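You operate a simulated robot arm through the tools that you are given. There is no shell and no other tool. Be economical: measure what you need, move in short steps, check, and stop when the job is done.

The job below is to be done with a simulated two-armed robot. You get a single attempt, and the scene is never put back.

Task
Put the grey card tube on the middle of the potting bench. Take the lid off the slip pot and lay it down on the folding table. Take the green stamp and put it on the shelf under the glaze bench. Fetch the short pale pot and set it on top of the beige pale fired pot. Put the tile sponge on the far end of the glaze bench away on the glaze shelf. Put the clay sponge on the cream fresh leaf card. Fetch the teal bowl and set it on the top of the high shelf. Do these in any order. Set down upright: green stamp, short pale pot, clay sponge.
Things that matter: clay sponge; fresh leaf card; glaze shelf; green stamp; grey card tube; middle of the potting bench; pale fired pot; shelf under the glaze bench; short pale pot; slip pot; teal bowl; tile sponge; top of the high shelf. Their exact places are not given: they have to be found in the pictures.

Only the result counts: the job must be done as asked and must still hold three seconds after the hand-in. Knocking over, shifting, dropping, spilling or breaking anything else fails it. A push-on lid holds only when it is set on centred and level and pressed home; a screw cap is set on level and turned clockwise until tight.

Robot
Two 7-joint arms with fingered hands on one trunk, on a base that drives. Base frame: it is fixed to the floor where the robot stands at the start and does not move with it; the origin is under the middle of the robot, x ahead of it, y to its left, z up. Lengths are in mm, angles in degrees, forces in N, time in s.
The left shoulder is at the start at [20, 208, 1223], the right one opposite. Places, roughly: clay sponge (5x4x5 cm) [900, -1300, 900]; fresh leaf card (10x7x2 cm) [1000, -900, 900]; glaze shelf [900, -2100, 1300]; green stamp (4x4x7 cm) [700, -200, 800]; grey card tube (5x5x12 cm) [500, 0, 800]; middle of the potting bench [-400, 1600, 800]; pale fired pot (7x7x7 cm) [600, -600, 900]; shelf under the glaze bench [600, -1600, 300]; short pale pot (6x6x7 cm) [700, -500, 900]; slip pot (7x7x5 cm) [600, 0, 800]; teal bowl (12x12x6 cm) [700, -2000, 900]; tile sponge (8x5x4 cm) [1000, -600, 900]; top of the high shelf [1000, -3700, 1700]. Payload 5 kg a hand.
Tool frame (each hand has its own): the origin (TCP) lies between the finger pads and is the grasp point; the fingertips stand 48 mm ahead of it; z points along the fingers, y is the line along which they close. Largest opening 160 mm; the body of the gripper starts 56 mm behind the TCP. The gripper is a hand of 4 fingers: y runs from the thumb to the fingers, the wrist lies at [-26, -142, -252] in the tool frame, and closing takes about 1.5 s.
Orientation is that of the tool frame in the base frame, as a unit quaternion [w, x, y, z]. With the fingers straight down and the wrist toward the robot, the tool's x, y and z point along [0, 1, 0], [1, 0, 0] and [0, 0, -1] of the base frame.

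Tools
- The arms move only by the tool apply_moves. It takes "left_steps", "right_steps" or both (then of equal length, played together; a hand with none holds still); each is a list of rows, each a list of 6 numbers: the turn, a rotation vector about the tool's x, y, z in degrees, then the shift along the tool's x, y, z in mm. In form: [[ax, ay, az, x, y, z], ...]. A call has 1 to 20 rows; each row shifts and turns the commanded pose from where the row before left it, along the tool's axes as they then stand. "left_fingers" and "right_fingers" are, for a hand that has rows, the finger opening in mm, from 0 to 160, set as the call begins (left out, the last holds). Each row takes 0.2 s and may step no farther than 50 mm and 8.6 degrees from the row before; otherwise, or with a gripper value out of range, the whole call is refused. A pose out of reach is approached as far as the arm can. The call stops where the force on the tool passes 40 N (or 10 N more than at its start, if that is more) or the arm is blocked; 0.2 s more then pass. Each finger travels about 108 mm/s and halts on what it meets, pressing with about 29 N; the grip force reading is that of the motor and also rises with nothing between the fingers. The clock runs only during rows and for 0.2 s after the last one: add rows that do not move to give the fingers time. The reply holds the time, the measured pose of the TCP, the force on the tool along the base axes, the opening and the grip force, in the units named above and with some noise, with the torque about the TCP (base axes, N m) and any sound that the robot's microphone picked up.
- Cameras (640 x 400 px; columns grow to the right, rows downward): "scene" is now at [98.1, -9.1, 1411.8]; the picture's right is [-0.10, -1.00, -0.00], its down [-0.57, 0.06, -0.82] and it looks along [0.81, -0.08, -0.57] (base axes); focal length 231 px, centre (320, 200). "left" rides on the left gripper at [-87, -133, -189] in its tool frame; the picture's right is [-0.83, -0.26, 0.49], its down [0.51, -0.71, 0.49] and it looks along [0.22, 0.66, 0.72] (tool axes); focal length 238 px, centre (320, 200). "right" rides on the right gripper at [87, -132, -189] in its tool frame; the picture's right is [-0.83, 0.26, -0.49], its down [-0.51, -0.71, 0.49] and it looks along [-0.22, 0.66, 0.72] (tool axes); focal length 238 px, centre (320, 200).
- capture(camera): a new picture of that camera. The clock stands still meanwhile.
- raise_lower(by): slides the trunk up (or, below 0, down) by that many mm; the arms and the scene camera ride with it, the base frame stays. It gives what a move gives, with no picture.
- roll_base(legs): drives the robot by 1 to 6 legs, each [ahead, left, turn to the left] in mm, mm and degrees, along the robot's own axes; the way and the turn of a leg run together, so that a leg with both is an arc; at most 1500 mm and 180 degrees a leg. The arms and the cameras ride along, it lands a little off, and it stops where it bumps. It gives what a move gives.
- move_fingers(index, middle, ring, thumb_bend, thumb_turn, hand): sets how far each is bent, from 0 (flat) to 100 (curled in); at 30 the hand is open as for a grip, at 70 the pads meet at the TCP. One left out holds its place. A second passes; each finger stops where it meets its share of the squeeze, and holds until it gets a number again. A gripper value or a shape takes the hand back. It gives what a move gives, with no picture; readings hold the bend of each and the force on the fingers (four entries, about 0 where the hand has none), thumb and palm. thumb_turn goes from beside the hand (0) to across from the fingers (100), as for a grip.
- grasp_type(shape, hand): the hand has 4 fingers and takes this shape, open, in about a second: jaw (thumb against the fingers, like two jaws); tri (thumb and two fingers); tip (a fingertip pinch); poke (one finger out to press); point (the index stretched); flat (the hand flat); cup (the hand cupped); fist (a fist). The gripper value then closes the fingers along that shape, each until it touches; the sizes above hold for jaw. It gives what a move gives, with no picture.
- turn_head(pan, tilt): turns the head with the scene camera to pan (to the left, within 86 degrees either way) and tilt (down, from -29 to 69), counted from straight ahead of the robot. It gives what a move gives.
- measure_at(camera, pixels): for up to 12 pixels [column, row] of the newest picture of that camera ("zoom" is the newest enlarged one), the place [x, y, z] in the base frame of the surface seen there, good to about 2 mm. The clock stands still meanwhile.
- zoom(camera, box): a new picture of the part [left, top, right, bottom] of that camera's present view, enlarged. The clock stands still meanwhile.
- finish_job(): hands the job in; it is judged then, once.

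Go step by step. Measure first, check grasps and placings, and put right what went wrong. The budget is 131 turns and 146 pictures, counting those below and the enlarged ones. Unless the task says otherwise, let go and move clear before handing in, and close with one line.

The tools are called as a command line: name --argument value ..., lists and objects as JSON in quotes. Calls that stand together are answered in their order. apply_moves: Moves the arms, as the interface text tells. Its arguments: {"type":"object","properties":{"left_steps":{"type":"array"},"left_fingers":{"type":"number"},"right_steps":{"type":"array"},"right_fingers":{"type":"number"}},"required":[]} The other tools are called the same way: raise_lower (by) slides the trunk up or down; grasp_type (shape, hand) gives the hand a shape; move_fingers (index, middle, ring, thumb_bend, thumb_turn, hand) moves the fingers one by one; roll_base (legs) drives the base; turn_head (pan, tilt) turns the head that bears the scene camera; capture (camera) takes a picture; measure_at (camera, pixels) gives the place of the surface under pixels of a picture; zoom (camera, box) takes an enlarged picture of a part of a camera's view; finish_job () hands the job in.

At the start:

```text
t: 0.0
left_eef_pos: [599.0, -38.8, 1166.4]
left_tcp_rot: [0.0, 0.707, 0.707, 0.0]
left_force: [-0.5, 0.4, -0.4]
left_wrist_torque: [-0.02, 0.01, 0.01]
left_grip_width: 159.4
left_gripper_force: 0.0
left_shape: jaw
left_bend: [30.0, 30.0, 30.0, 30.0, 98.0]
left_finger forces: [0.0, 0.1, 0.0, 0.0, 0.0, 0.0]
right_eef_pos: [550.5, -622.2, 1131.9]
right_tcp_rot: [0.0, 0.707, 0.707, 0.0]
right_force: [-0.8, -0.1, -0.5]
right_wrist_torque: [0.02, -0.03, 0.0]
right_grip_width: 159.5
right_gripper_force: 0.0
right_shape: jaw
right_bend: [30.0, 30.0, 30.0, 30.0, 98.0]
right_finger forces: [0.0, 0.1, 0.0, 0.0, 0.0, 0.0]
trunk travel left (down, up): [-225.0, 465.0]
robot x, y, heading: [-0.3, 0.1, 0.3]
head pan, tilt: [-5.6, 35.0]
```

scene: 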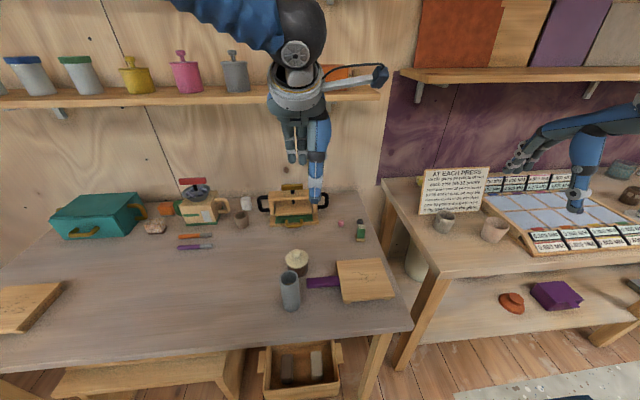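
right: 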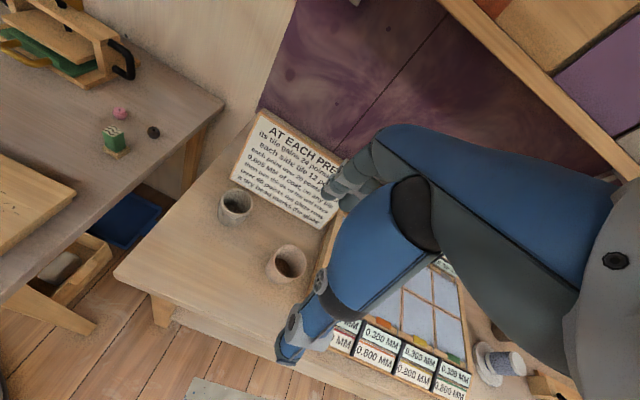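
left: 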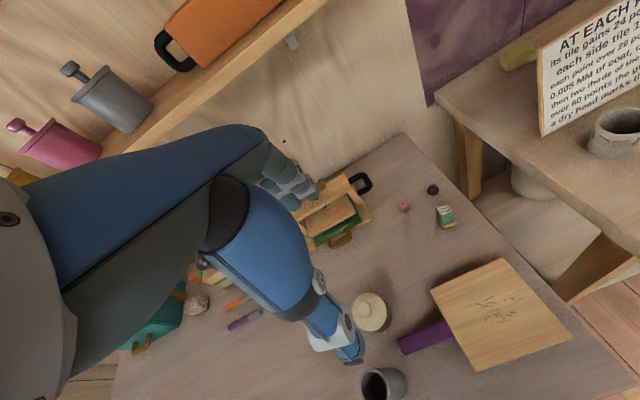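

The start pictures show the tube at (290,290), the slip pot at (297,262), the green stamp at (360,230) and two pots at (444,222) and (494,230). I'll measure these and zoom in.

measure_at --camera "scene" --pixels '[[290, 276], [290, 292], [297, 256], [297, 268], [360, 226], [361, 238], [444, 216], [444, 228], [495, 222], [494, 236], [365, 280], [120, 260]]'

zoom --camera "scene" --box '[240, 170, 420, 320]'

zoom --camera "scene" --box '[400, 140, 640, 290]'

turn_head --pan -60 --tilt 25

```text
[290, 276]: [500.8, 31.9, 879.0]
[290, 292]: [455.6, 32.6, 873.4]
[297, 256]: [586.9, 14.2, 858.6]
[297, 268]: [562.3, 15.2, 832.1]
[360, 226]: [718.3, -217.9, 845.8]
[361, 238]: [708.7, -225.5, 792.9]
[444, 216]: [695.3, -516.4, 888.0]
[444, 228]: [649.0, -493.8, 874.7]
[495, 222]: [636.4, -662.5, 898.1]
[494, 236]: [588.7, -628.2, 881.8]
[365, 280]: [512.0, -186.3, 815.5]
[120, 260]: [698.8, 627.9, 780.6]
```

```text
2.67 times, centred on (330, 245) of scene
```

zoom: 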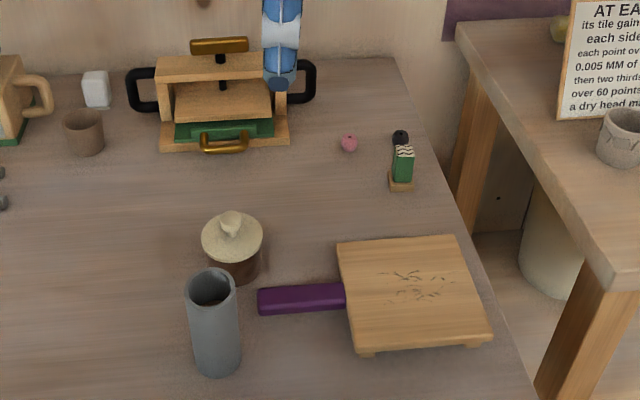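

```text
2.67 times, centred on (520, 215) of scene
```

zoom: 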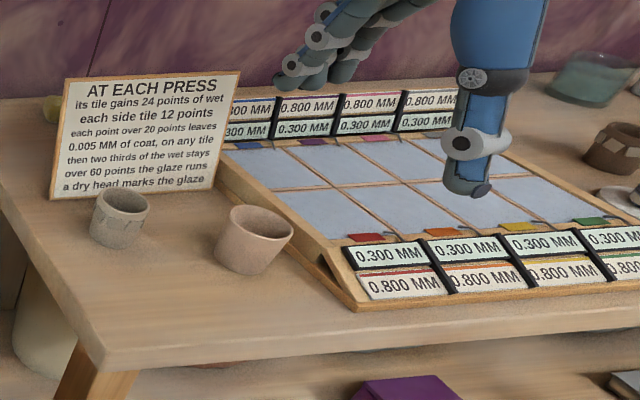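

```text
t: 1.2
left_eef_pos: [597.7, -36.8, 1166.1]
left_tcp_rot: [-0.001, 0.707, 0.707, 0.0]
left_force: [0.8, 0.4, 0.2]
left_wrist_torque: [0.02, -0.01, -0.02]
left_grip_width: 159.7
left_gripper_force: 0.1
left_shape: jaw
left_bend: [30.0, 30.0, 30.0, 30.0, 98.0]
left_finger forces: [0.1, 0.1, 0.0, 0.0, 0.0, 0.0]
right_eef_pos: [549.9, -621.7, 1132.4]
right_tcp_rot: [0.0, 0.707, 0.708, 0.0]
right_force: [0.1, -0.6, -0.5]
right_wrist_torque: [-0.03, 0.01, 0.04]
right_grip_width: 159.5
right_gripper_force: 0.0
right_shape: jaw
right_bend: [30.0, 30.0, 30.0, 30.0, 98.0]
right_finger forces: [0.0, 0.0, 0.0, 0.1, 0.0, 0.0]
trunk travel left (down, up): [-225.0, 465.0]
robot x, y, heading: [0.4, 4.2, -0.0]
head pan, tilt: [-60.0, 25.0]
```

capture --camera "scene"

zoom --camera "scene" --box '[0, 60, 320, 260]'

zoom --camera "scene" --box '[320, 60, 640, 260]'

```text
140 pictures are left
```

scene: 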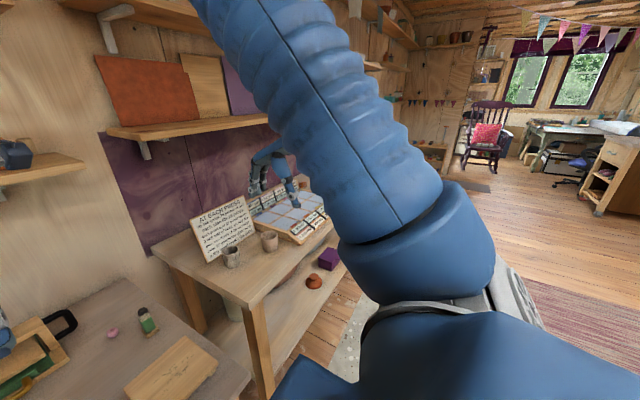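

```text
2.00 times, centred on (160, 160) of scene
```

zoom: 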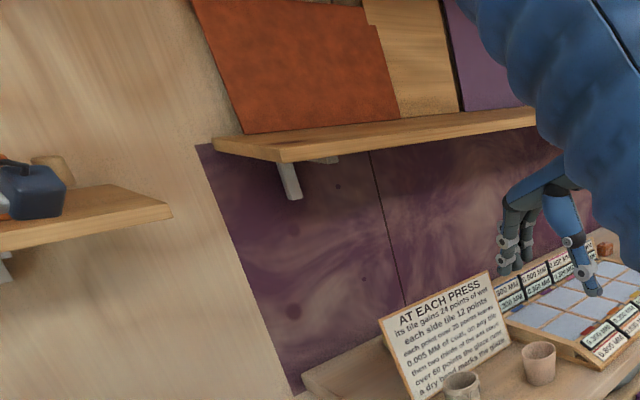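

```text
2.00 times, centred on (480, 160) of scene
```

zoom: 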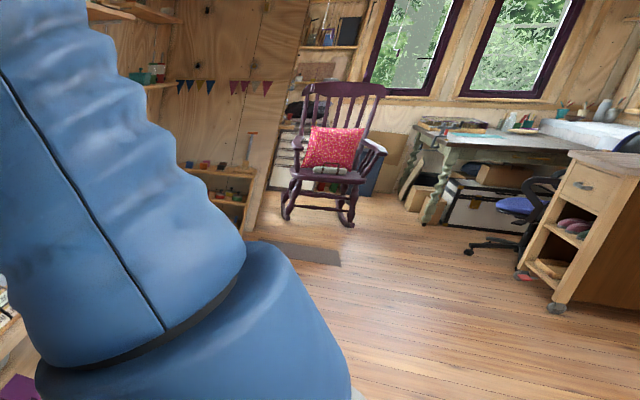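

turn_head --pan 80 --tilt 25

capture --camera "scene"

turn_head --pan 30 --tilt 35

capture --camera "scene"

```text
t: 3.5
left_eef_pos: [598.7, -37.6, 1166.0]
left_tcp_rot: [0.0, 0.707, 0.707, 0.001]
left_force: [0.2, 0.0, 0.4]
left_wrist_torque: [0.04, 0.02, -0.02]
left_grip_width: 159.6
left_gripper_force: 0.0
left_shape: jaw
left_bend: [30.0, 30.0, 30.0, 30.0, 98.0]
left_finger forces: [0.0, 0.0, 0.0, 0.0, 0.0, 0.1]
right_eef_pos: [548.9, -621.4, 1132.3]
right_tcp_rot: [0.0, 0.707, 0.707, 0.001]
right_force: [0.8, 0.2, 1.0]
right_wrist_torque: [-0.02, -0.01, 0.0]
right_grip_width: 159.5
right_gripper_force: 0.0
right_shape: jaw
right_bend: [30.0, 30.0, 30.0, 30.0, 98.0]
right_finger forces: [0.1, 0.0, 0.1, 0.1, 0.1, 0.0]
trunk travel left (down, up): [-225.0, 465.0]
robot x, y, heading: [0.3, 2.4, -0.0]
head pan, tilt: [80.0, 25.0]
```

```text
137 pictures are left
```

scene: 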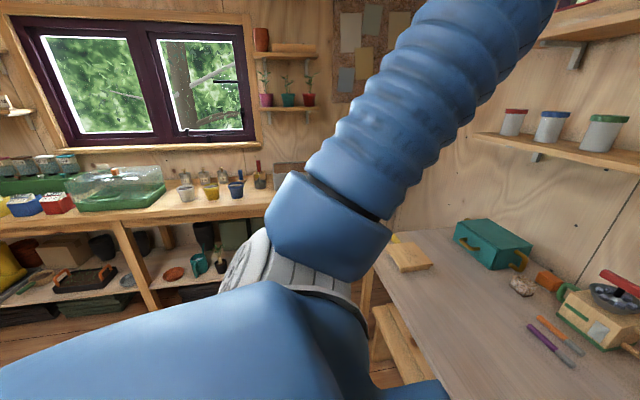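

```text
t: 4.6
left_eef_pos: [599.0, -37.5, 1166.1]
left_tcp_rot: [0.0, 0.707, 0.707, 0.0]
left_force: [0.0, -0.1, 0.1]
left_wrist_torque: [0.0, -0.05, 0.01]
left_grip_width: 159.5
left_gripper_force: 0.0
left_shape: jaw
left_bend: [30.0, 30.0, 30.0, 30.0, 98.0]
left_finger forces: [0.1, 0.1, 0.0, 0.0, 0.0, 0.0]
right_eef_pos: [549.8, -621.6, 1130.3]
right_tcp_rot: [0.0, 0.707, 0.707, 0.001]
right_force: [0.3, -0.1, -0.8]
right_wrist_torque: [-0.01, 0.03, 0.01]
right_grip_width: 159.5
right_gripper_force: 0.1
right_shape: jaw
right_bend: [30.0, 30.0, 30.0, 30.0, 98.0]
right_finger forces: [0.0, 0.1, 0.0, 0.0, 0.0, 0.0]
trunk travel left (down, up): [-225.0, 465.0]
robot x, y, heading: [0.9, 0.3, -0.2]
head pan, tilt: [30.0, 35.0]
```

```text
136 pictures are left
```

scene: 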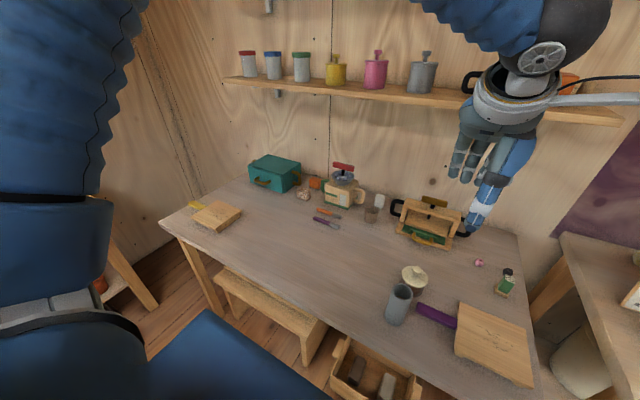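

turn_head --pan -5 --tilt 50

zoom --camera "scene" --box '[240, 120, 440, 245]'

zoom --camera "left" --box '[320, 260, 480, 400]'

```text
t: 5.7
left_eef_pos: [598.3, -38.0, 1166.0]
left_tcp_rot: [0.0, 0.707, 0.707, 0.0]
left_force: [1.1, 0.1, -0.6]
left_wrist_torque: [0.02, 0.01, -0.02]
left_grip_width: 159.5
left_gripper_force: 0.1
left_shape: jaw
left_bend: [30.0, 30.0, 30.0, 30.0, 98.0]
left_finger forces: [0.1, 0.0, 0.1, 0.1, 0.0, 0.1]
right_eef_pos: [550.1, -620.9, 1131.9]
right_tcp_rot: [0.0, 0.707, 0.707, 0.0]
right_force: [0.3, -0.3, -0.7]
right_wrist_torque: [0.0, -0.01, -0.03]
right_grip_width: 159.7
right_gripper_force: 0.0
right_shape: jaw
right_bend: [30.0, 30.0, 30.0, 30.0, 98.0]
right_finger forces: [0.1, 0.0, 0.0, 0.0, 0.0, 0.1]
trunk travel left (down, up): [-225.0, 465.0]
robot x, y, heading: [-1.3, 1.6, -0.1]
head pan, tilt: [-5.0, 50.0]
```

```text
3.20 times, centred on (340, 182) of scene
```

zoom: 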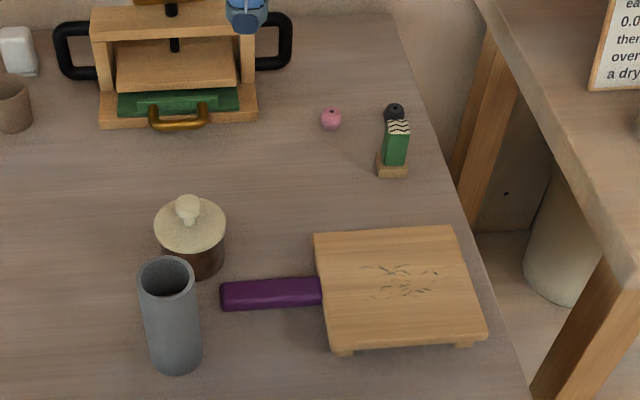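

```text
2.86 times, centred on (400, 330) of left
```

zoom: 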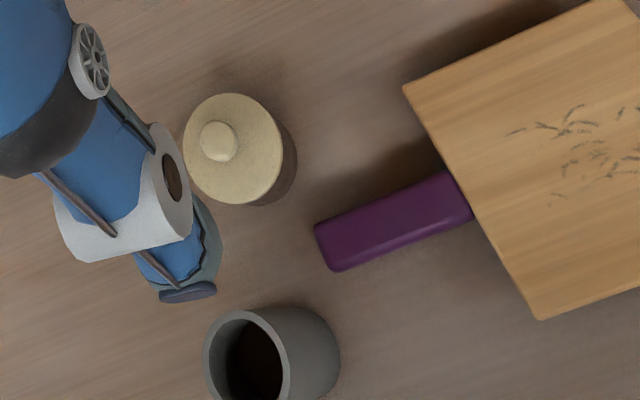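

measure_at --camera "zoom" --pixels '[[217, 138], [192, 180], [276, 160], [235, 97], [245, 200], [260, 150], [215, 340], [325, 350], [265, 310], [400, 220], [330, 280], [420, 350]]'

zoom --camera "scene" --box '[270, 160, 390, 250]'

```text
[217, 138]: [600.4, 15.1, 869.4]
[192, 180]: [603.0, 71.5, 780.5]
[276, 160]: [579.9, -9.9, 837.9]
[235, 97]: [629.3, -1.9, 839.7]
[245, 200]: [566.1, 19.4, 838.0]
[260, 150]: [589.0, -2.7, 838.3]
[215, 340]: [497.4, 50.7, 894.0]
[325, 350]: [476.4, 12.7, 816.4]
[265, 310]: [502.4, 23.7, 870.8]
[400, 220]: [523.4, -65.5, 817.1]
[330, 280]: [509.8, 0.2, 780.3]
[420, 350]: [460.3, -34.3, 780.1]
```

```text
4.44 times, centred on (330, 205) of scene
```

zoom: 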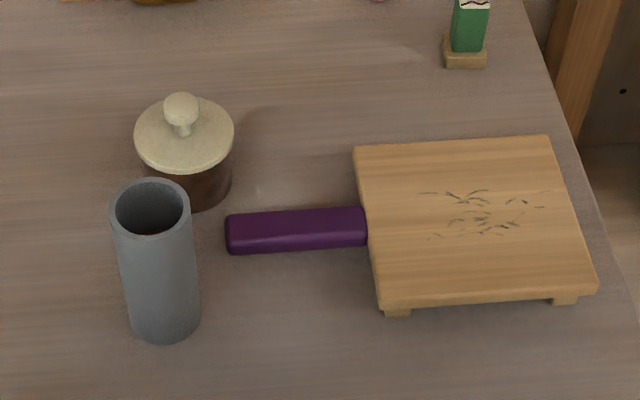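

grasp_type --shape "tip" --hand "left"

turn_head --pan -35 --tilt 38

capture --camera "scene"

zoom --camera "scene" --box '[230, 110, 430, 235]'

```text
t: 6.5
left_eef_pos: [597.2, -36.8, 1165.5]
left_tcp_rot: [0.0, 0.707, 0.707, 0.0]
left_force: [0.4, 0.0, 0.2]
left_wrist_torque: [0.0, -0.02, 0.0]
left_grip_width: 159.9
left_gripper_force: 0.1
left_shape: tip
left_bend: [30.0, 98.0, 99.0, 30.0, 98.0]
left_finger forces: [0.0, 0.1, 0.0, 0.0, 0.0, 0.0]
right_eef_pos: [550.6, -621.2, 1132.0]
right_tcp_rot: [0.001, 0.707, 0.707, 0.0]
right_force: [-1.0, 0.4, -0.7]
right_wrist_torque: [-0.01, -0.03, 0.0]
right_grip_width: 159.6
right_gripper_force: 0.1
right_shape: jaw
right_bend: [30.0, 30.0, 30.0, 30.0, 98.0]
right_finger forces: [0.1, 0.0, 0.0, 0.0, 0.0, 0.0]
trunk travel left (down, up): [-225.0, 465.0]
robot x, y, heading: [1.2, -0.4, -0.1]
head pan, tilt: [-5.0, 50.0]
```

```text
t: 7.5
left_eef_pos: [598.3, -37.4, 1166.8]
left_tcp_rot: [0.0, 0.707, 0.707, 0.0]
left_force: [0.4, 0.2, -0.8]
left_wrist_torque: [0.02, 0.0, 0.03]
left_grip_width: 159.6
left_gripper_force: 0.0
left_shape: tip
left_bend: [30.0, 98.0, 99.0, 30.0, 98.0]
left_finger forces: [0.1, 0.0, 0.0, 0.0, 0.0, 0.0]
right_eef_pos: [550.5, -620.6, 1130.9]
right_tcp_rot: [0.0, 0.707, 0.707, 0.0]
right_force: [-0.7, -0.4, 0.8]
right_wrist_torque: [0.0, -0.03, 0.02]
right_grip_width: 159.6
right_gripper_force: 0.0
right_shape: jaw
right_bend: [30.0, 30.0, 30.0, 30.0, 98.0]
right_finger forces: [0.1, 0.1, 0.1, 0.1, 0.0, 0.0]
trunk travel left (down, up): [-225.0, 465.0]
robot x, y, heading: [1.1, -4.0, 0.1]
head pan, tilt: [-35.0, 38.0]
```

```text
132 pictures are left
```

scene: 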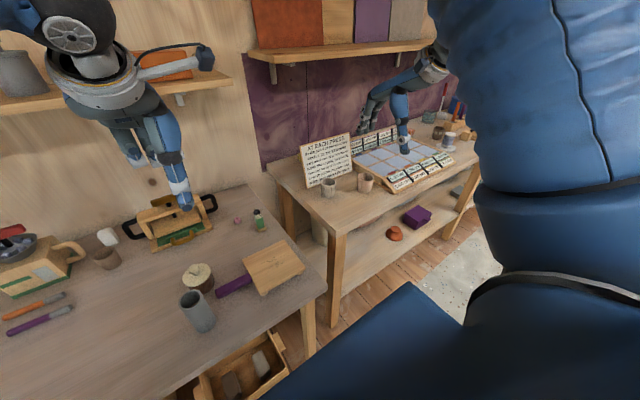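

```text
3.20 times, centred on (330, 172) of scene
```

zoom: 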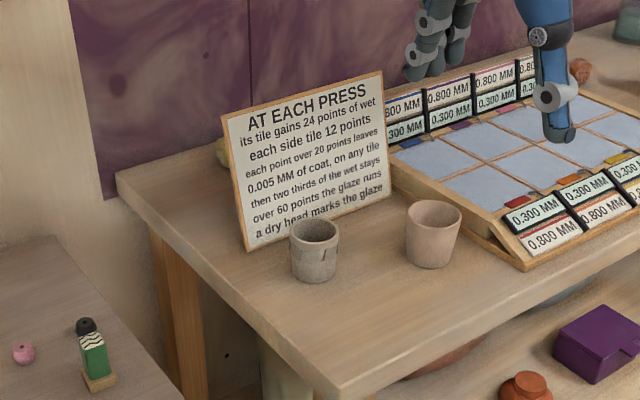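

measure_at --camera "zoom" --pixels '[[291, 228], [336, 230], [314, 218], [314, 243], [314, 284], [408, 205], [460, 215], [435, 200], [433, 222], [432, 270], [245, 252], [389, 198]]'

capture --camera "right"

```text
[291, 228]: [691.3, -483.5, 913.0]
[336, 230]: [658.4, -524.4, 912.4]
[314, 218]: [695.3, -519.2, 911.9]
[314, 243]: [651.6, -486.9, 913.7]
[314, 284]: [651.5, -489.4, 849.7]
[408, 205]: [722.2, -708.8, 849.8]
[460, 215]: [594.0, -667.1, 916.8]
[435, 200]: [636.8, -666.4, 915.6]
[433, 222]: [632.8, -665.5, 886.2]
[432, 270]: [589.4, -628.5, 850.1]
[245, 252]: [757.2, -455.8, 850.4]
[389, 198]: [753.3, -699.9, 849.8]
```

```text
130 pictures are left
```

right: 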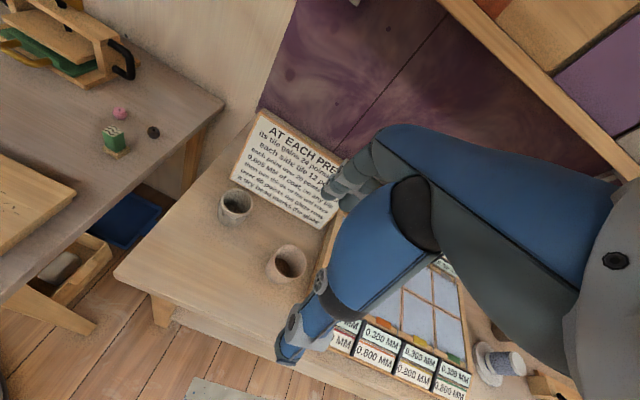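

zoom --camera "right" --box '[205, 175, 325, 295]'

```text
3.33 times, centred on (265, 235) of right
```

zoom: 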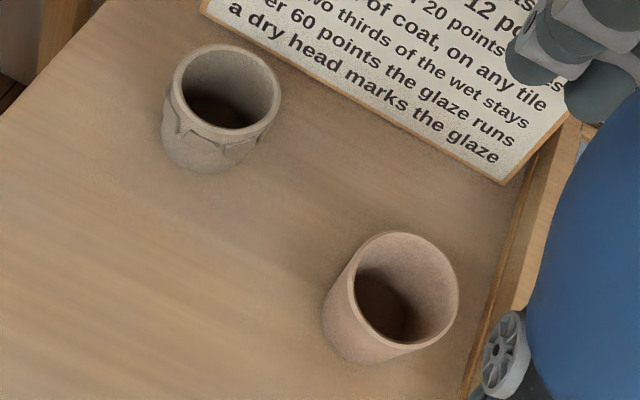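

measure_at --camera "zoom" --pixels '[[228, 48], [276, 95], [178, 80], [245, 133], [210, 100], [396, 235], [456, 285], [350, 290], [404, 348], [385, 300], [195, 168], [365, 362]]'

```text
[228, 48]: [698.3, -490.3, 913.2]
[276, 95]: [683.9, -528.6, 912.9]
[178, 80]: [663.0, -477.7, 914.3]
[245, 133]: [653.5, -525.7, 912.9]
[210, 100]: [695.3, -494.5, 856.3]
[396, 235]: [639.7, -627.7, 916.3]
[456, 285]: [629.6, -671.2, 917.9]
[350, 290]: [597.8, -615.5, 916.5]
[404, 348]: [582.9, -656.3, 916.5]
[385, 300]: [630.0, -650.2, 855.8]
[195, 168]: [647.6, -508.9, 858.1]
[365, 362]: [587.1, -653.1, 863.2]
```

apply_moves --right_steps '[[0, 0, 0, 29, 31, 10], [0, 0, 0, 29, 31, 20], [0, 0, 0, 29, 31, 40], [0, 0, 0, 29, 31, 40], [0, 0, 0, 0, 0, 40], [0, 0, 0, 0, 0, 0], [0, 0, 0, 0, 0, 0]]' --right_fingers 108

capture --camera "right"

zoom --camera "scene" --box '[230, 110, 430, 235]'

```text
refused: row 3 steps farther than a row can; nothing moved
```

```text
128 pictures are left
```

right: 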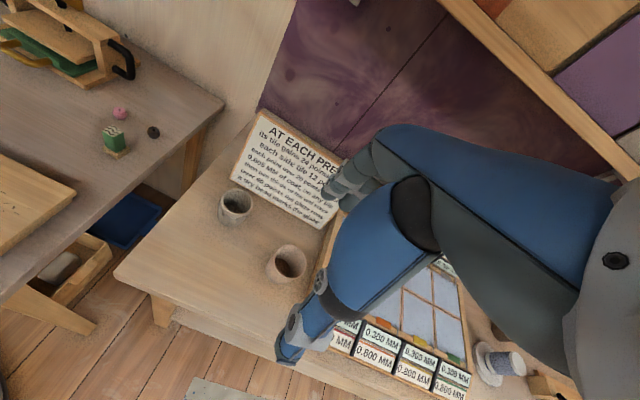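

```text
3.20 times, centred on (330, 172) of scene
```

zoom: 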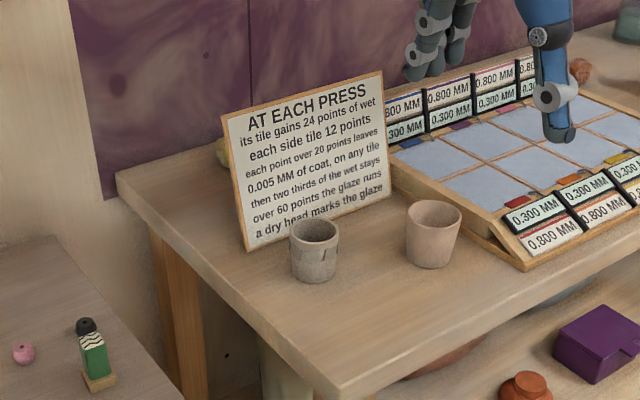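

The row was too long, so I'll split the move into smaller steps.

apply_moves --right_steps '[[0, 0, 0, 29, 31, 10], [0, 0, 0, 29, 31, 20], [0, 0, 0, 29, 31, 20], [0, 0, 0, 29, 31, 20], [0, 0, 0, 0, 0, 40], [0, 0, 0, 0, 0, 40], [0, 0, 0, 0, 0, 0]]' --right_fingers 108

capture --camera "right"

zoom --camera "scene" --box '[230, 80, 430, 205]'

```text
t: 9.1
left_eef_pos: [597.5, -35.6, 1166.1]
left_tcp_rot: [0.0, 0.707, 0.707, 0.001]
left_force: [0.3, 0.1, 0.6]
left_wrist_torque: [0.01, -0.03, 0.02]
left_grip_width: 159.4
left_gripper_force: 0.0
left_shape: tip
left_bend: [30.0, 98.0, 99.0, 30.0, 98.0]
left_finger forces: [0.0, 0.0, 0.0, 0.0, 0.1, 0.0]
right_eef_pos: [674.8, -504.1, 981.8]
right_tcp_rot: [0.0, 0.707, 0.707, 0.0]
right_force: [-0.7, 0.6, 0.6]
right_wrist_torque: [-0.02, -0.06, -0.01]
right_grip_width: 108.2
right_gripper_force: 0.0
right_shape: jaw
right_bend: [27.0, 38.0, 35.0, 60.0, 99.0]
right_finger forces: [0.0, 0.0, 0.0, 0.0, 0.1, 0.0]
trunk travel left (down, up): [-225.0, 465.0]
robot x, y, heading: [-2.2, -1.0, 0.0]
head pan, tilt: [-35.0, 38.0]
```

```text
126 pictures are left
```

right: 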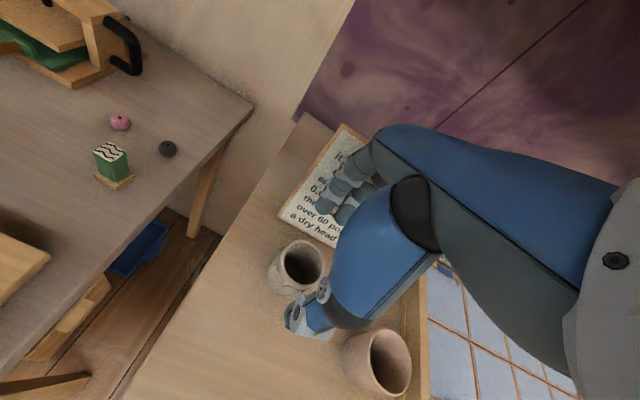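

```text
3.20 times, centred on (330, 142) of scene
```

zoom: 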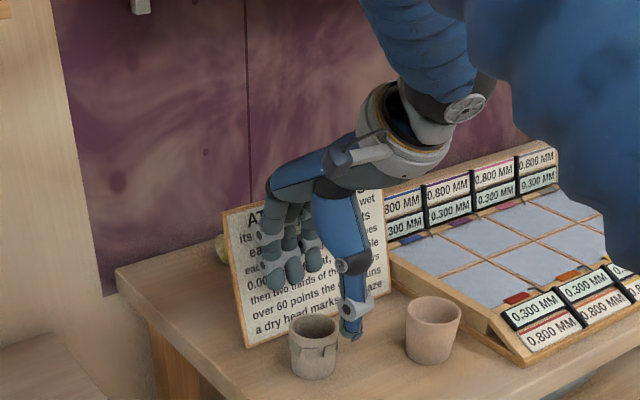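

measure_at --camera "zoom" --pixels '[[274, 288], [293, 284], [314, 270], [350, 334], [345, 290], [316, 345], [340, 378]]'

measure_at --camera "right" --pixels '[[328, 205], [345, 212], [335, 187], [292, 325], [302, 262]]'

```text
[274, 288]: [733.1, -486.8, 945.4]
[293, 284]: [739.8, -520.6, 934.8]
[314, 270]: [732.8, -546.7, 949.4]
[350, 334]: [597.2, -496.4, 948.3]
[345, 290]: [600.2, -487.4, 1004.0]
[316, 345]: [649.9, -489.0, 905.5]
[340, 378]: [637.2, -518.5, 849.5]
```

```text
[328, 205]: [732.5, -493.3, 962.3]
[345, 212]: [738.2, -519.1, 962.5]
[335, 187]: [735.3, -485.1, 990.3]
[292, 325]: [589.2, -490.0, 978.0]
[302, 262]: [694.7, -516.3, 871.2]
```

apply_moves --right_steps '[[0, 0, 0, 0, 0, 0], [0, 0, 0, 0, 0, 0], [0, 0, 0, 0, 0, 26], [0, 0, 0, 0, 0, 26], [0, 0, 0, 0, 0, 24], [0, 0, 0, 0, 0, 0]]' --right_fingers 84

zoom --camera "scene" --box '[230, 80, 430, 205]'

```text
t: 10.5
left_eef_pos: [596.2, -36.9, 1166.7]
left_tcp_rot: [0.0, 0.707, 0.707, 0.0]
left_force: [-0.1, 0.2, -0.2]
left_wrist_torque: [0.0, 0.03, 0.02]
left_grip_width: 159.8
left_gripper_force: 0.2
left_shape: tip
left_bend: [30.0, 98.0, 99.0, 30.0, 98.0]
left_finger forces: [0.0, 0.0, 0.1, 0.1, 0.0, 0.0]
right_eef_pos: [671.7, -505.4, 907.3]
right_tcp_rot: [0.0, 0.707, 0.707, -0.001]
right_force: [-20.3, -0.6, 11.5]
right_wrist_torque: [-0.19, -1.5, -0.47]
right_grip_width: 81.4
right_gripper_force: 0.1
right_shape: jaw
right_bend: [74.0, 47.0, 41.0, 68.0, 100.0]
right_finger forces: [0.0, 22.7, 0.0, 0.0, 0.1, 0.0]
trunk travel left (down, up): [-225.0, 465.0]
robot x, y, heading: [1.8, 1.4, 0.1]
head pan, tilt: [-35.0, 38.0]
```

```text
3.20 times, centred on (330, 142) of scene
```

zoom: 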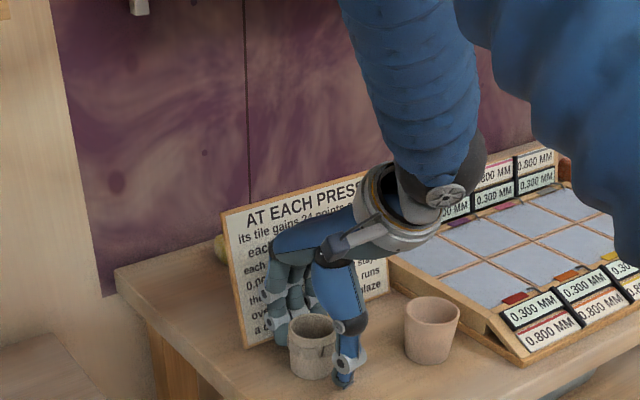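

apply_moves --right_steps '[[0, 0, 0, 0, -6, -8], [0, 0, 0, 0, 0, -30], [0, 0, 0, 0, 0, -40]]'

zoom --camera "scene" --box '[230, 80, 430, 205]'

zoom --camera "right" --box '[230, 130, 430, 255]'

```text
t: 11.3
left_eef_pos: [597.7, -35.4, 1166.7]
left_tcp_rot: [0.0, 0.707, 0.707, 0.001]
left_force: [-0.6, 0.2, 0.2]
left_wrist_torque: [-0.08, -0.06, -0.01]
left_grip_width: 159.8
left_gripper_force: 0.1
left_shape: tip
left_bend: [30.0, 98.0, 99.0, 30.0, 98.0]
left_finger forces: [0.0, 0.0, 0.0, 0.1, 0.1, 0.0]
right_eef_pos: [668.3, -503.6, 984.7]
right_tcp_rot: [-0.001, 0.707, 0.707, 0.001]
right_force: [-0.7, 0.6, -0.1]
right_wrist_torque: [-0.02, -0.06, -0.02]
right_grip_width: 84.6
right_gripper_force: 0.0
right_shape: jaw
right_bend: [74.0, 44.0, 41.0, 68.0, 100.0]
right_finger forces: [0.0, 0.0, 0.0, 0.0, 0.0, 0.1]
trunk travel left (down, up): [-225.0, 465.0]
robot x, y, heading: [1.8, 0.9, -0.0]
head pan, tilt: [-35.0, 38.0]
```

```text
3.20 times, centred on (330, 142) of scene
```

zoom: 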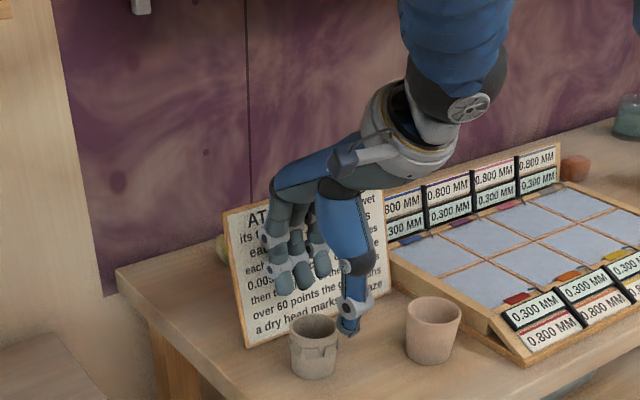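

```text
3.20 times, centred on (330, 192) of right
```

zoom: 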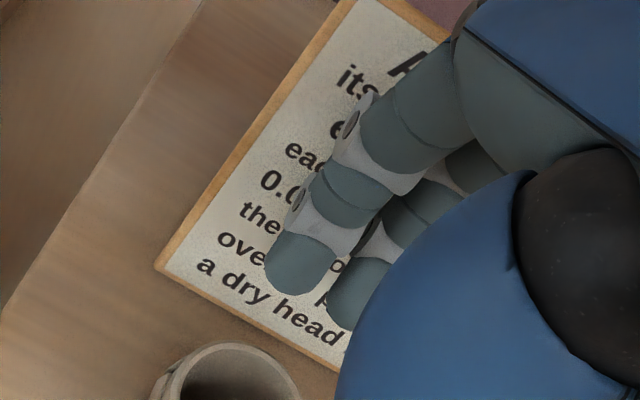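

apply_moves --right_steps '[[0, 0, 0, 0, 0, -30], [0, 0, -8, 0, 0, 0], [0, 0, -8, 0, 0, 0], [0, 0, -8, 0, 0, 0], [0, 0, -8, 0, 0, 0], [0, 0, -8, 0, 0, 0], [0, 0, -8, 0, 0, 0], [0, 0, -8, 0, 0, 0], [0, 0, -8, 0, 0, 0], [0, 0, -6, 0, 0, 0]]' --right_fingers 110

zoom --camera "scene" --box '[230, 80, 430, 205]'

capture --camera "right"

```text
t: 13.5
left_eef_pos: [597.8, -37.5, 1165.9]
left_tcp_rot: [0.0, 0.707, 0.707, 0.0]
left_force: [0.6, -0.3, -0.1]
left_wrist_torque: [0.0, 0.02, 0.0]
left_grip_width: 159.9
left_gripper_force: 0.1
left_shape: tip
left_bend: [30.0, 98.0, 99.0, 30.0, 98.0]
left_finger forces: [0.1, 0.1, 0.0, 0.0, 0.1, 0.0]
right_eef_pos: [669.2, -504.9, 1012.8]
right_tcp_rot: [-0.002, 0.173, 0.985, 0.001]
right_force: [0.9, 0.4, 0.3]
right_wrist_torque: [-0.03, 0.0, -0.01]
right_grip_width: 109.8
right_gripper_force: 0.0
right_shape: jaw
right_bend: [27.0, 38.0, 35.0, 60.0, 99.0]
right_finger forces: [0.0, 0.1, 0.0, 0.0, 0.1, 0.1]
trunk travel left (down, up): [-225.0, 465.0]
robot x, y, heading: [1.5, -2.3, 0.2]
head pan, tilt: [-35.0, 38.0]
```

```text
3.20 times, centred on (330, 142) of scene
```

zoom: 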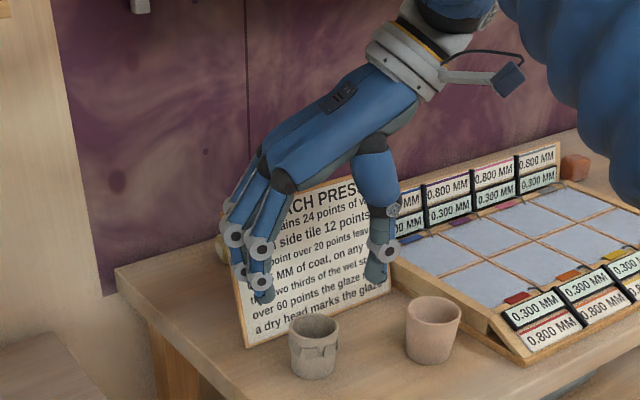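

```text
120 pictures are left
```

right: 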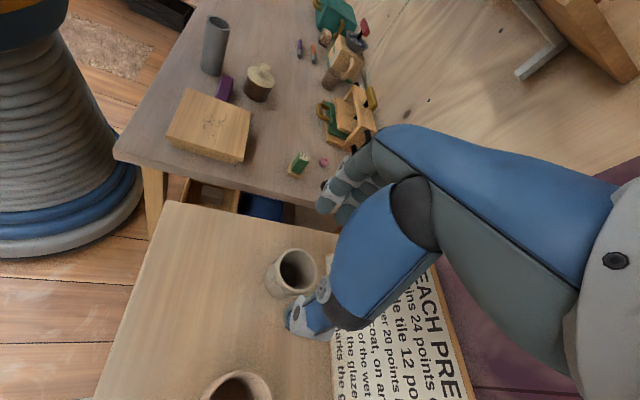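

apply_moves --right_steps '[[0, 0, -8, 0, 0, 0], [0, 0, -8, 0, 0, 0], [0, 0, -4, -5, 0, 0], [0, 0, 0, 0, 0, 40], [0, 0, 0, 0, 0, 30]]' --right_fingers 110

zoom --camera "scene" --box '[230, 80, 430, 205]'

capture --camera "right"

```text
t: 14.7
left_eef_pos: [598.2, -37.3, 1166.0]
left_tcp_rot: [0.001, 0.707, 0.707, 0.0]
left_force: [0.3, -0.8, -0.7]
left_wrist_torque: [-0.01, 0.02, -0.02]
left_grip_width: 159.9
left_gripper_force: 0.0
left_shape: tip
left_bend: [30.0, 98.0, 99.0, 30.0, 98.0]
left_finger forces: [0.1, 0.0, 0.0, 0.0, 0.0, 0.0]
right_eef_pos: [674.2, -505.4, 944.0]
right_tcp_rot: [-0.001, -0.001, 1.0, 0.0]
right_force: [0.4, -1.1, 1.2]
right_wrist_torque: [0.01, 0.08, 0.0]
right_grip_width: 109.8
right_gripper_force: 0.0
right_shape: jaw
right_bend: [27.0, 38.0, 35.0, 60.0, 99.0]
right_finger forces: [0.0, 0.1, 0.0, 0.0, 0.0, 0.1]
trunk travel left (down, up): [-225.0, 465.0]
robot x, y, heading: [1.8, -3.0, 0.3]
head pan, tilt: [-35.0, 38.0]
```

```text
3.20 times, centred on (330, 142) of scene
```

zoom: 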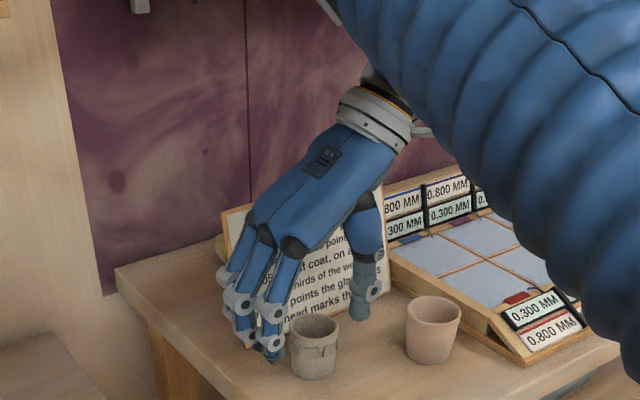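

```text
118 pictures are left
```

right: 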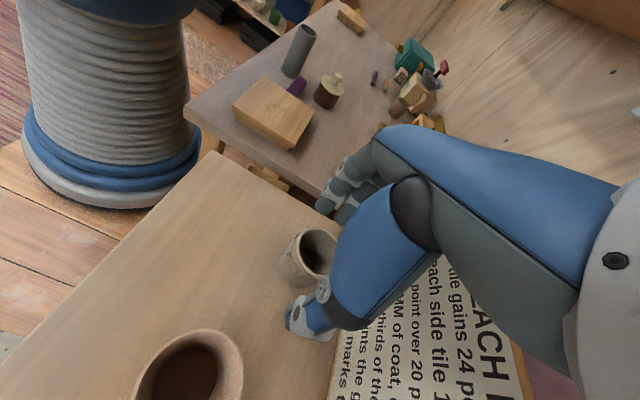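

apply_moves --right_steps '[[0, 0, 0, 0, 0, 20], [0, 0, 0, 0, 0, 18]]' --right_fingers 110

apply_moves --right_steps '[[0, 0, 0, 0, 0, 0], [0, 0, 0, 0, 0, 0], [0, 0, 0, 0, 0, 0], [0, 0, 0, 0, 0, 0], [0, 0, 0, 0, 0, 0], [0, 0, 0, 0, 0, 0], [0, 0, 0, 0, 0, 0], [0, 0, 0, 0, 0, 0]]' --right_fingers 40

capture --camera "right"

```text
t: 15.3
left_eef_pos: [598.4, -36.9, 1165.6]
left_tcp_rot: [0.0, 0.708, 0.707, 0.0]
left_force: [0.0, 0.3, -0.1]
left_wrist_torque: [0.04, -0.04, 0.0]
left_grip_width: 159.9
left_gripper_force: 0.1
left_shape: tip
left_bend: [30.0, 98.0, 99.0, 30.0, 98.0]
left_finger forces: [0.0, 0.0, 0.0, 0.0, 0.1, 0.0]
right_eef_pos: [673.6, -505.1, 905.3]
right_tcp_rot: [0.0, -0.001, 1.0, 0.0]
right_force: [0.8, 0.3, 0.0]
right_wrist_torque: [0.01, -0.02, -0.01]
right_grip_width: 109.8
right_gripper_force: 0.0
right_shape: jaw
right_bend: [27.0, 38.0, 35.0, 60.0, 99.0]
right_finger forces: [0.0, 0.0, 0.1, 0.1, 0.0, 0.0]
trunk travel left (down, up): [-225.0, 465.0]
robot x, y, heading: [1.2, -1.8, 0.0]
head pan, tilt: [-35.0, 38.0]
```

```text
t: 17.1
left_eef_pos: [598.7, -37.1, 1164.5]
left_tcp_rot: [0.0, 0.708, 0.707, 0.0]
left_force: [-0.1, 0.1, 0.3]
left_wrist_torque: [-0.02, 0.02, 0.01]
left_grip_width: 159.4
left_gripper_force: 0.0
left_shape: tip
left_bend: [30.0, 98.0, 99.0, 30.0, 98.0]
left_finger forces: [0.0, 0.0, 0.0, 0.1, 0.1, 0.1]
right_eef_pos: [674.3, -503.8, 904.6]
right_tcp_rot: [0.0, -0.001, 1.0, 0.0]
right_force: [1.0, -0.1, 0.2]
right_wrist_torque: [0.0, 0.0, -0.01]
right_grip_width: 44.9
right_gripper_force: 29.1
right_shape: jaw
right_bend: [74.0, 55.0, 57.0, 74.0, 100.0]
right_finger forces: [14.4, 8.8, 0.1, 0.1, 23.3, 0.1]
trunk travel left (down, up): [-225.0, 465.0]
robot x, y, heading: [-1.4, 0.9, 0.1]
head pan, tilt: [-35.0, 38.0]
```

```text
117 pictures are left
```

right: 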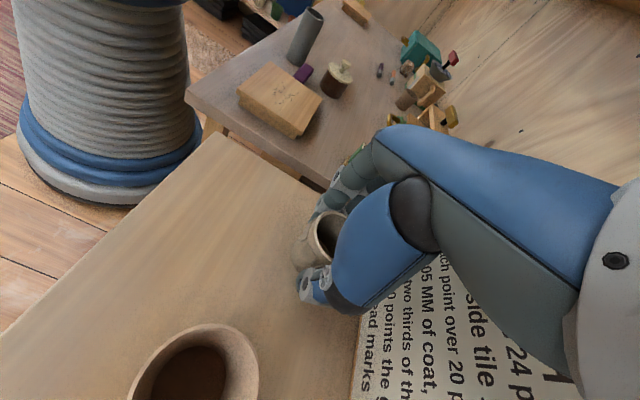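

apply_moves --right_steps '[[0, 0, 0, 0, 0, -10], [0, 0, 0, 0, 0, -30], [0, 0, 0, 0, 0, -40], [0, 0, 0, 0, 0, -20]]'

zoom --camera "scene" --box '[230, 80, 430, 205]'

capture --camera "right"

```text
t: 18.1
left_eef_pos: [598.6, -37.4, 1165.7]
left_tcp_rot: [0.0, 0.707, 0.707, 0.0]
left_force: [-0.1, -0.4, 0.8]
left_wrist_torque: [0.01, -0.01, 0.0]
left_grip_width: 159.6
left_gripper_force: 0.2
left_shape: tip
left_bend: [30.0, 98.0, 99.0, 30.0, 98.0]
left_finger forces: [0.0, 0.0, 0.1, 0.2, 0.0, 0.0]
right_eef_pos: [673.0, -505.2, 1005.3]
right_tcp_rot: [0.001, 0.0, 1.0, -0.001]
right_force: [0.7, -0.4, -1.4]
right_wrist_torque: [0.0, -0.01, 0.02]
right_grip_width: 44.9
right_gripper_force: 29.1
right_shape: jaw
right_bend: [74.0, 55.0, 57.0, 74.0, 100.0]
right_finger forces: [14.4, 8.9, 0.1, 0.0, 23.3, 0.1]
trunk travel left (down, up): [-225.0, 465.0]
robot x, y, heading: [2.3, 0.5, 0.2]
head pan, tilt: [-35.0, 38.0]
```

```text
3.20 times, centred on (330, 142) of scene
```

zoom: 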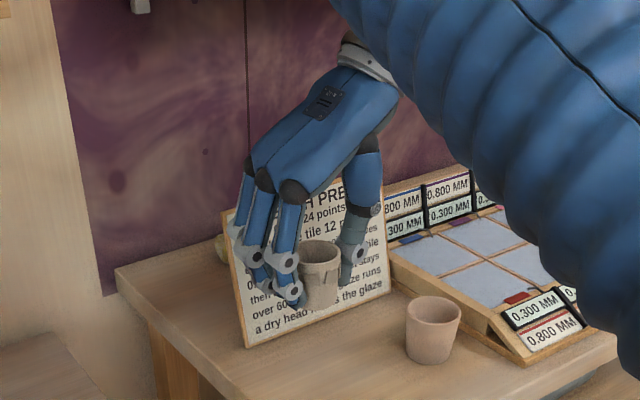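

```text
115 pictures are left
```

right: 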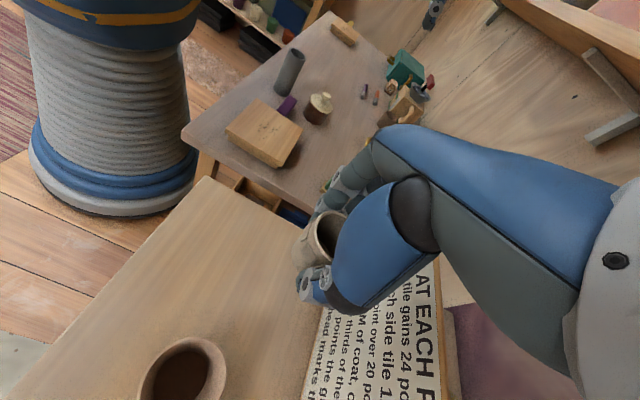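

measure_at --camera "zoom" --pixels '[[300, 250], [342, 252], [321, 241], [321, 263], [330, 243], [310, 260], [330, 306], [318, 300]]'

measure_at --camera "right" --pixels '[[318, 222], [325, 262], [332, 213], [310, 235], [305, 258]]'

```text
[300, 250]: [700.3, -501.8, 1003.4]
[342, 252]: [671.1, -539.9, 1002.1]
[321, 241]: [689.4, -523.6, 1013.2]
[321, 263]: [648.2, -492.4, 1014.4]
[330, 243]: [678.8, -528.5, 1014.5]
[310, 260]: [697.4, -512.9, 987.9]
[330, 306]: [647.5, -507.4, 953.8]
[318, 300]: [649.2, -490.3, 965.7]
```

```text
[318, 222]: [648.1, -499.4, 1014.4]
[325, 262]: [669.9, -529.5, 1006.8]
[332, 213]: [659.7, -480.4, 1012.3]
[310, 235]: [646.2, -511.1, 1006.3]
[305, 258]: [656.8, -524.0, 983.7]
```

apply_moves --right_steps '[[0, 0, 0, 15.2, -34.5, 0], [0, 0, 0, 15.2, -34.5, 0], [0, 0, 0, 15.2, -34.5, 0], [0, 0, 0, 15.2, -34.5, 0], [0, 0, 0, 0, 0, 15]]'

capture --camera "right"

zoom --camera "scene" --box '[280, 110, 440, 210]'

```text
t: 19.3
left_eef_pos: [599.1, -35.5, 1164.3]
left_tcp_rot: [-0.001, 0.707, 0.708, 0.0]
left_force: [0.4, 0.0, -0.8]
left_wrist_torque: [-0.08, 0.06, -0.02]
left_grip_width: 159.8
left_gripper_force: 0.0
left_shape: tip
left_bend: [30.0, 98.0, 99.0, 30.0, 98.0]
left_finger forces: [0.1, 0.0, 0.1, 0.1, 0.0, 0.0]
right_eef_pos: [613.8, -643.2, 990.7]
right_tcp_rot: [-0.001, 0.0, 1.0, 0.0]
right_force: [1.2, 0.7, -1.2]
right_wrist_torque: [-0.08, 0.1, 0.03]
right_grip_width: 45.1
right_gripper_force: 29.1
right_shape: jaw
right_bend: [74.0, 55.0, 57.0, 74.0, 100.0]
right_finger forces: [14.4, 9.1, 0.0, 0.0, 23.6, 0.0]
trunk travel left (down, up): [-225.0, 465.0]
robot x, y, heading: [2.4, 1.8, 0.2]
head pan, tilt: [-35.0, 38.0]
```

```text
114 pictures are left
```

right: 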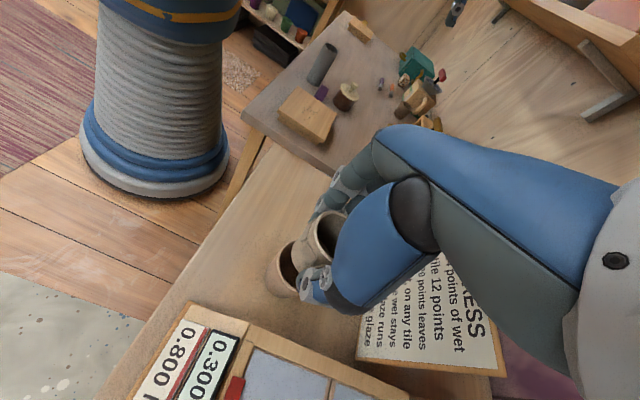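

```text
4.00 times, centred on (360, 160) of scene
```

zoom: 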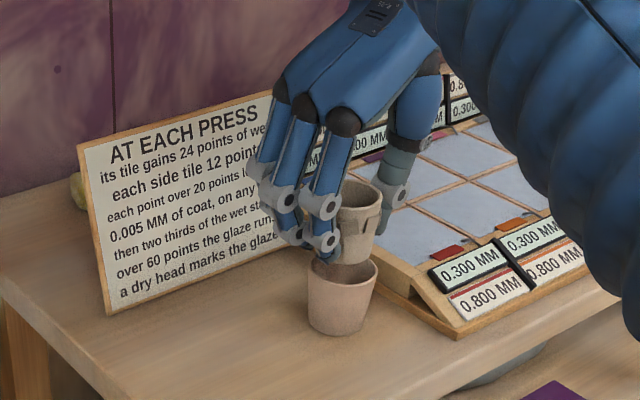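

apply_moves --right_steps '[[0, 0, 0, 1.5, -0.5, 8], [0, 0, 0, 0, 0, 6], [0, 0, 0, 0, 0, 3], [0, 0, 0, 0, 0, 2], [0, 0, 0, 0, 0, 0]]'

zoom --camera "scene" --box '[310, 130, 410, 200]'

zoom --camera "right" --box '[230, 180, 390, 320]'

```text
t: 20.5
left_eef_pos: [598.6, -36.7, 1166.1]
left_tcp_rot: [0.0, 0.707, 0.707, 0.001]
left_force: [1.3, -0.4, -0.5]
left_wrist_torque: [0.0, 0.0, -0.01]
left_grip_width: 159.5
left_gripper_force: 0.0
left_shape: tip
left_bend: [30.0, 98.0, 99.0, 30.0, 98.0]
left_finger forces: [0.0, 0.0, 0.0, 0.0, 0.0, 0.1]
right_eef_pos: [610.5, -643.6, 973.4]
right_tcp_rot: [0.0, 0.001, 1.0, 0.0]
right_force: [0.1, -0.2, -1.5]
right_wrist_torque: [-0.03, 0.03, 0.02]
right_grip_width: 45.1
right_gripper_force: 28.8
right_shape: jaw
right_bend: [74.0, 55.0, 57.0, 74.0, 100.0]
right_finger forces: [14.4, 9.1, 0.0, 0.1, 23.6, 0.0]
trunk travel left (down, up): [-225.0, 465.0]
robot x, y, heading: [0.7, -0.5, -0.1]
head pan, tilt: [-35.0, 38.0]
```

```text
5.71 times, centred on (360, 165) of scene
```

zoom: 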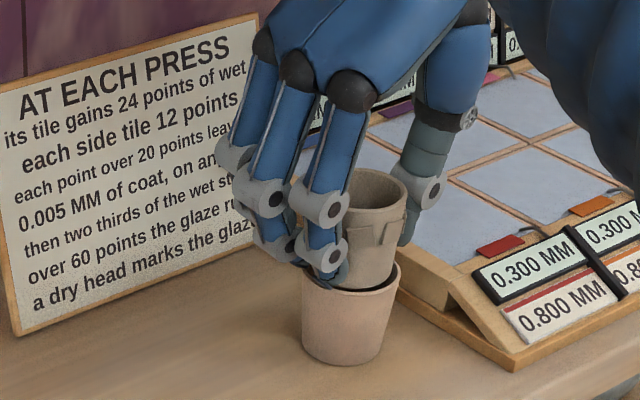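

```text
2.86 times, centred on (310, 250) of right
```

zoom: 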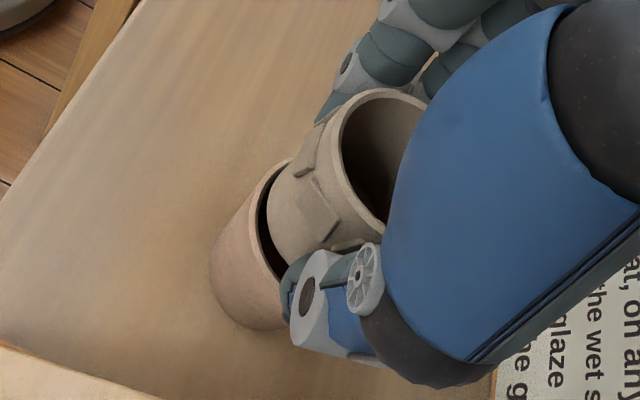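

measure_at --camera "zoom" --pixels '[[285, 215], [272, 235], [300, 262], [265, 200], [255, 230], [275, 270], [268, 182], [290, 165], [340, 130], [375, 205], [400, 92], [285, 262]]'

zoom --camera "scene" --box '[340, 155, 390, 190]'

```text
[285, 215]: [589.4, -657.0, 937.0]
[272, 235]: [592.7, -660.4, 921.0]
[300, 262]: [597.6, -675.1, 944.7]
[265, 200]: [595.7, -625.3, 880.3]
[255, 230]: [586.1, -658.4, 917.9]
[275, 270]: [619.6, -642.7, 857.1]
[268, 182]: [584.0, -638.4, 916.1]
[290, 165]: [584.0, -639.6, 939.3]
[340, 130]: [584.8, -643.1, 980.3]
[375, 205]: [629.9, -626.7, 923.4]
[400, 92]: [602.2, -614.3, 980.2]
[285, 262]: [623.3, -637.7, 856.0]
```

```text
11.43 times, centred on (365, 172) of scene
```

zoom: 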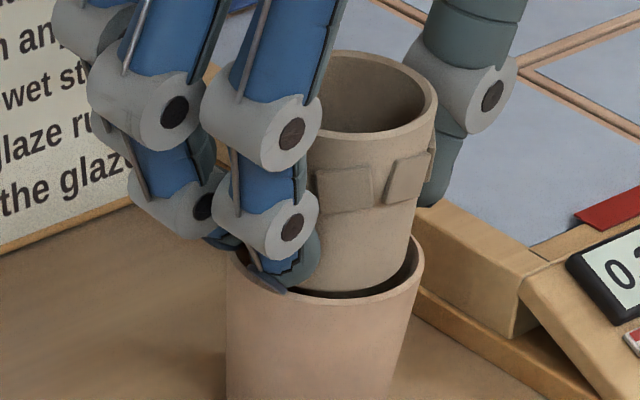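

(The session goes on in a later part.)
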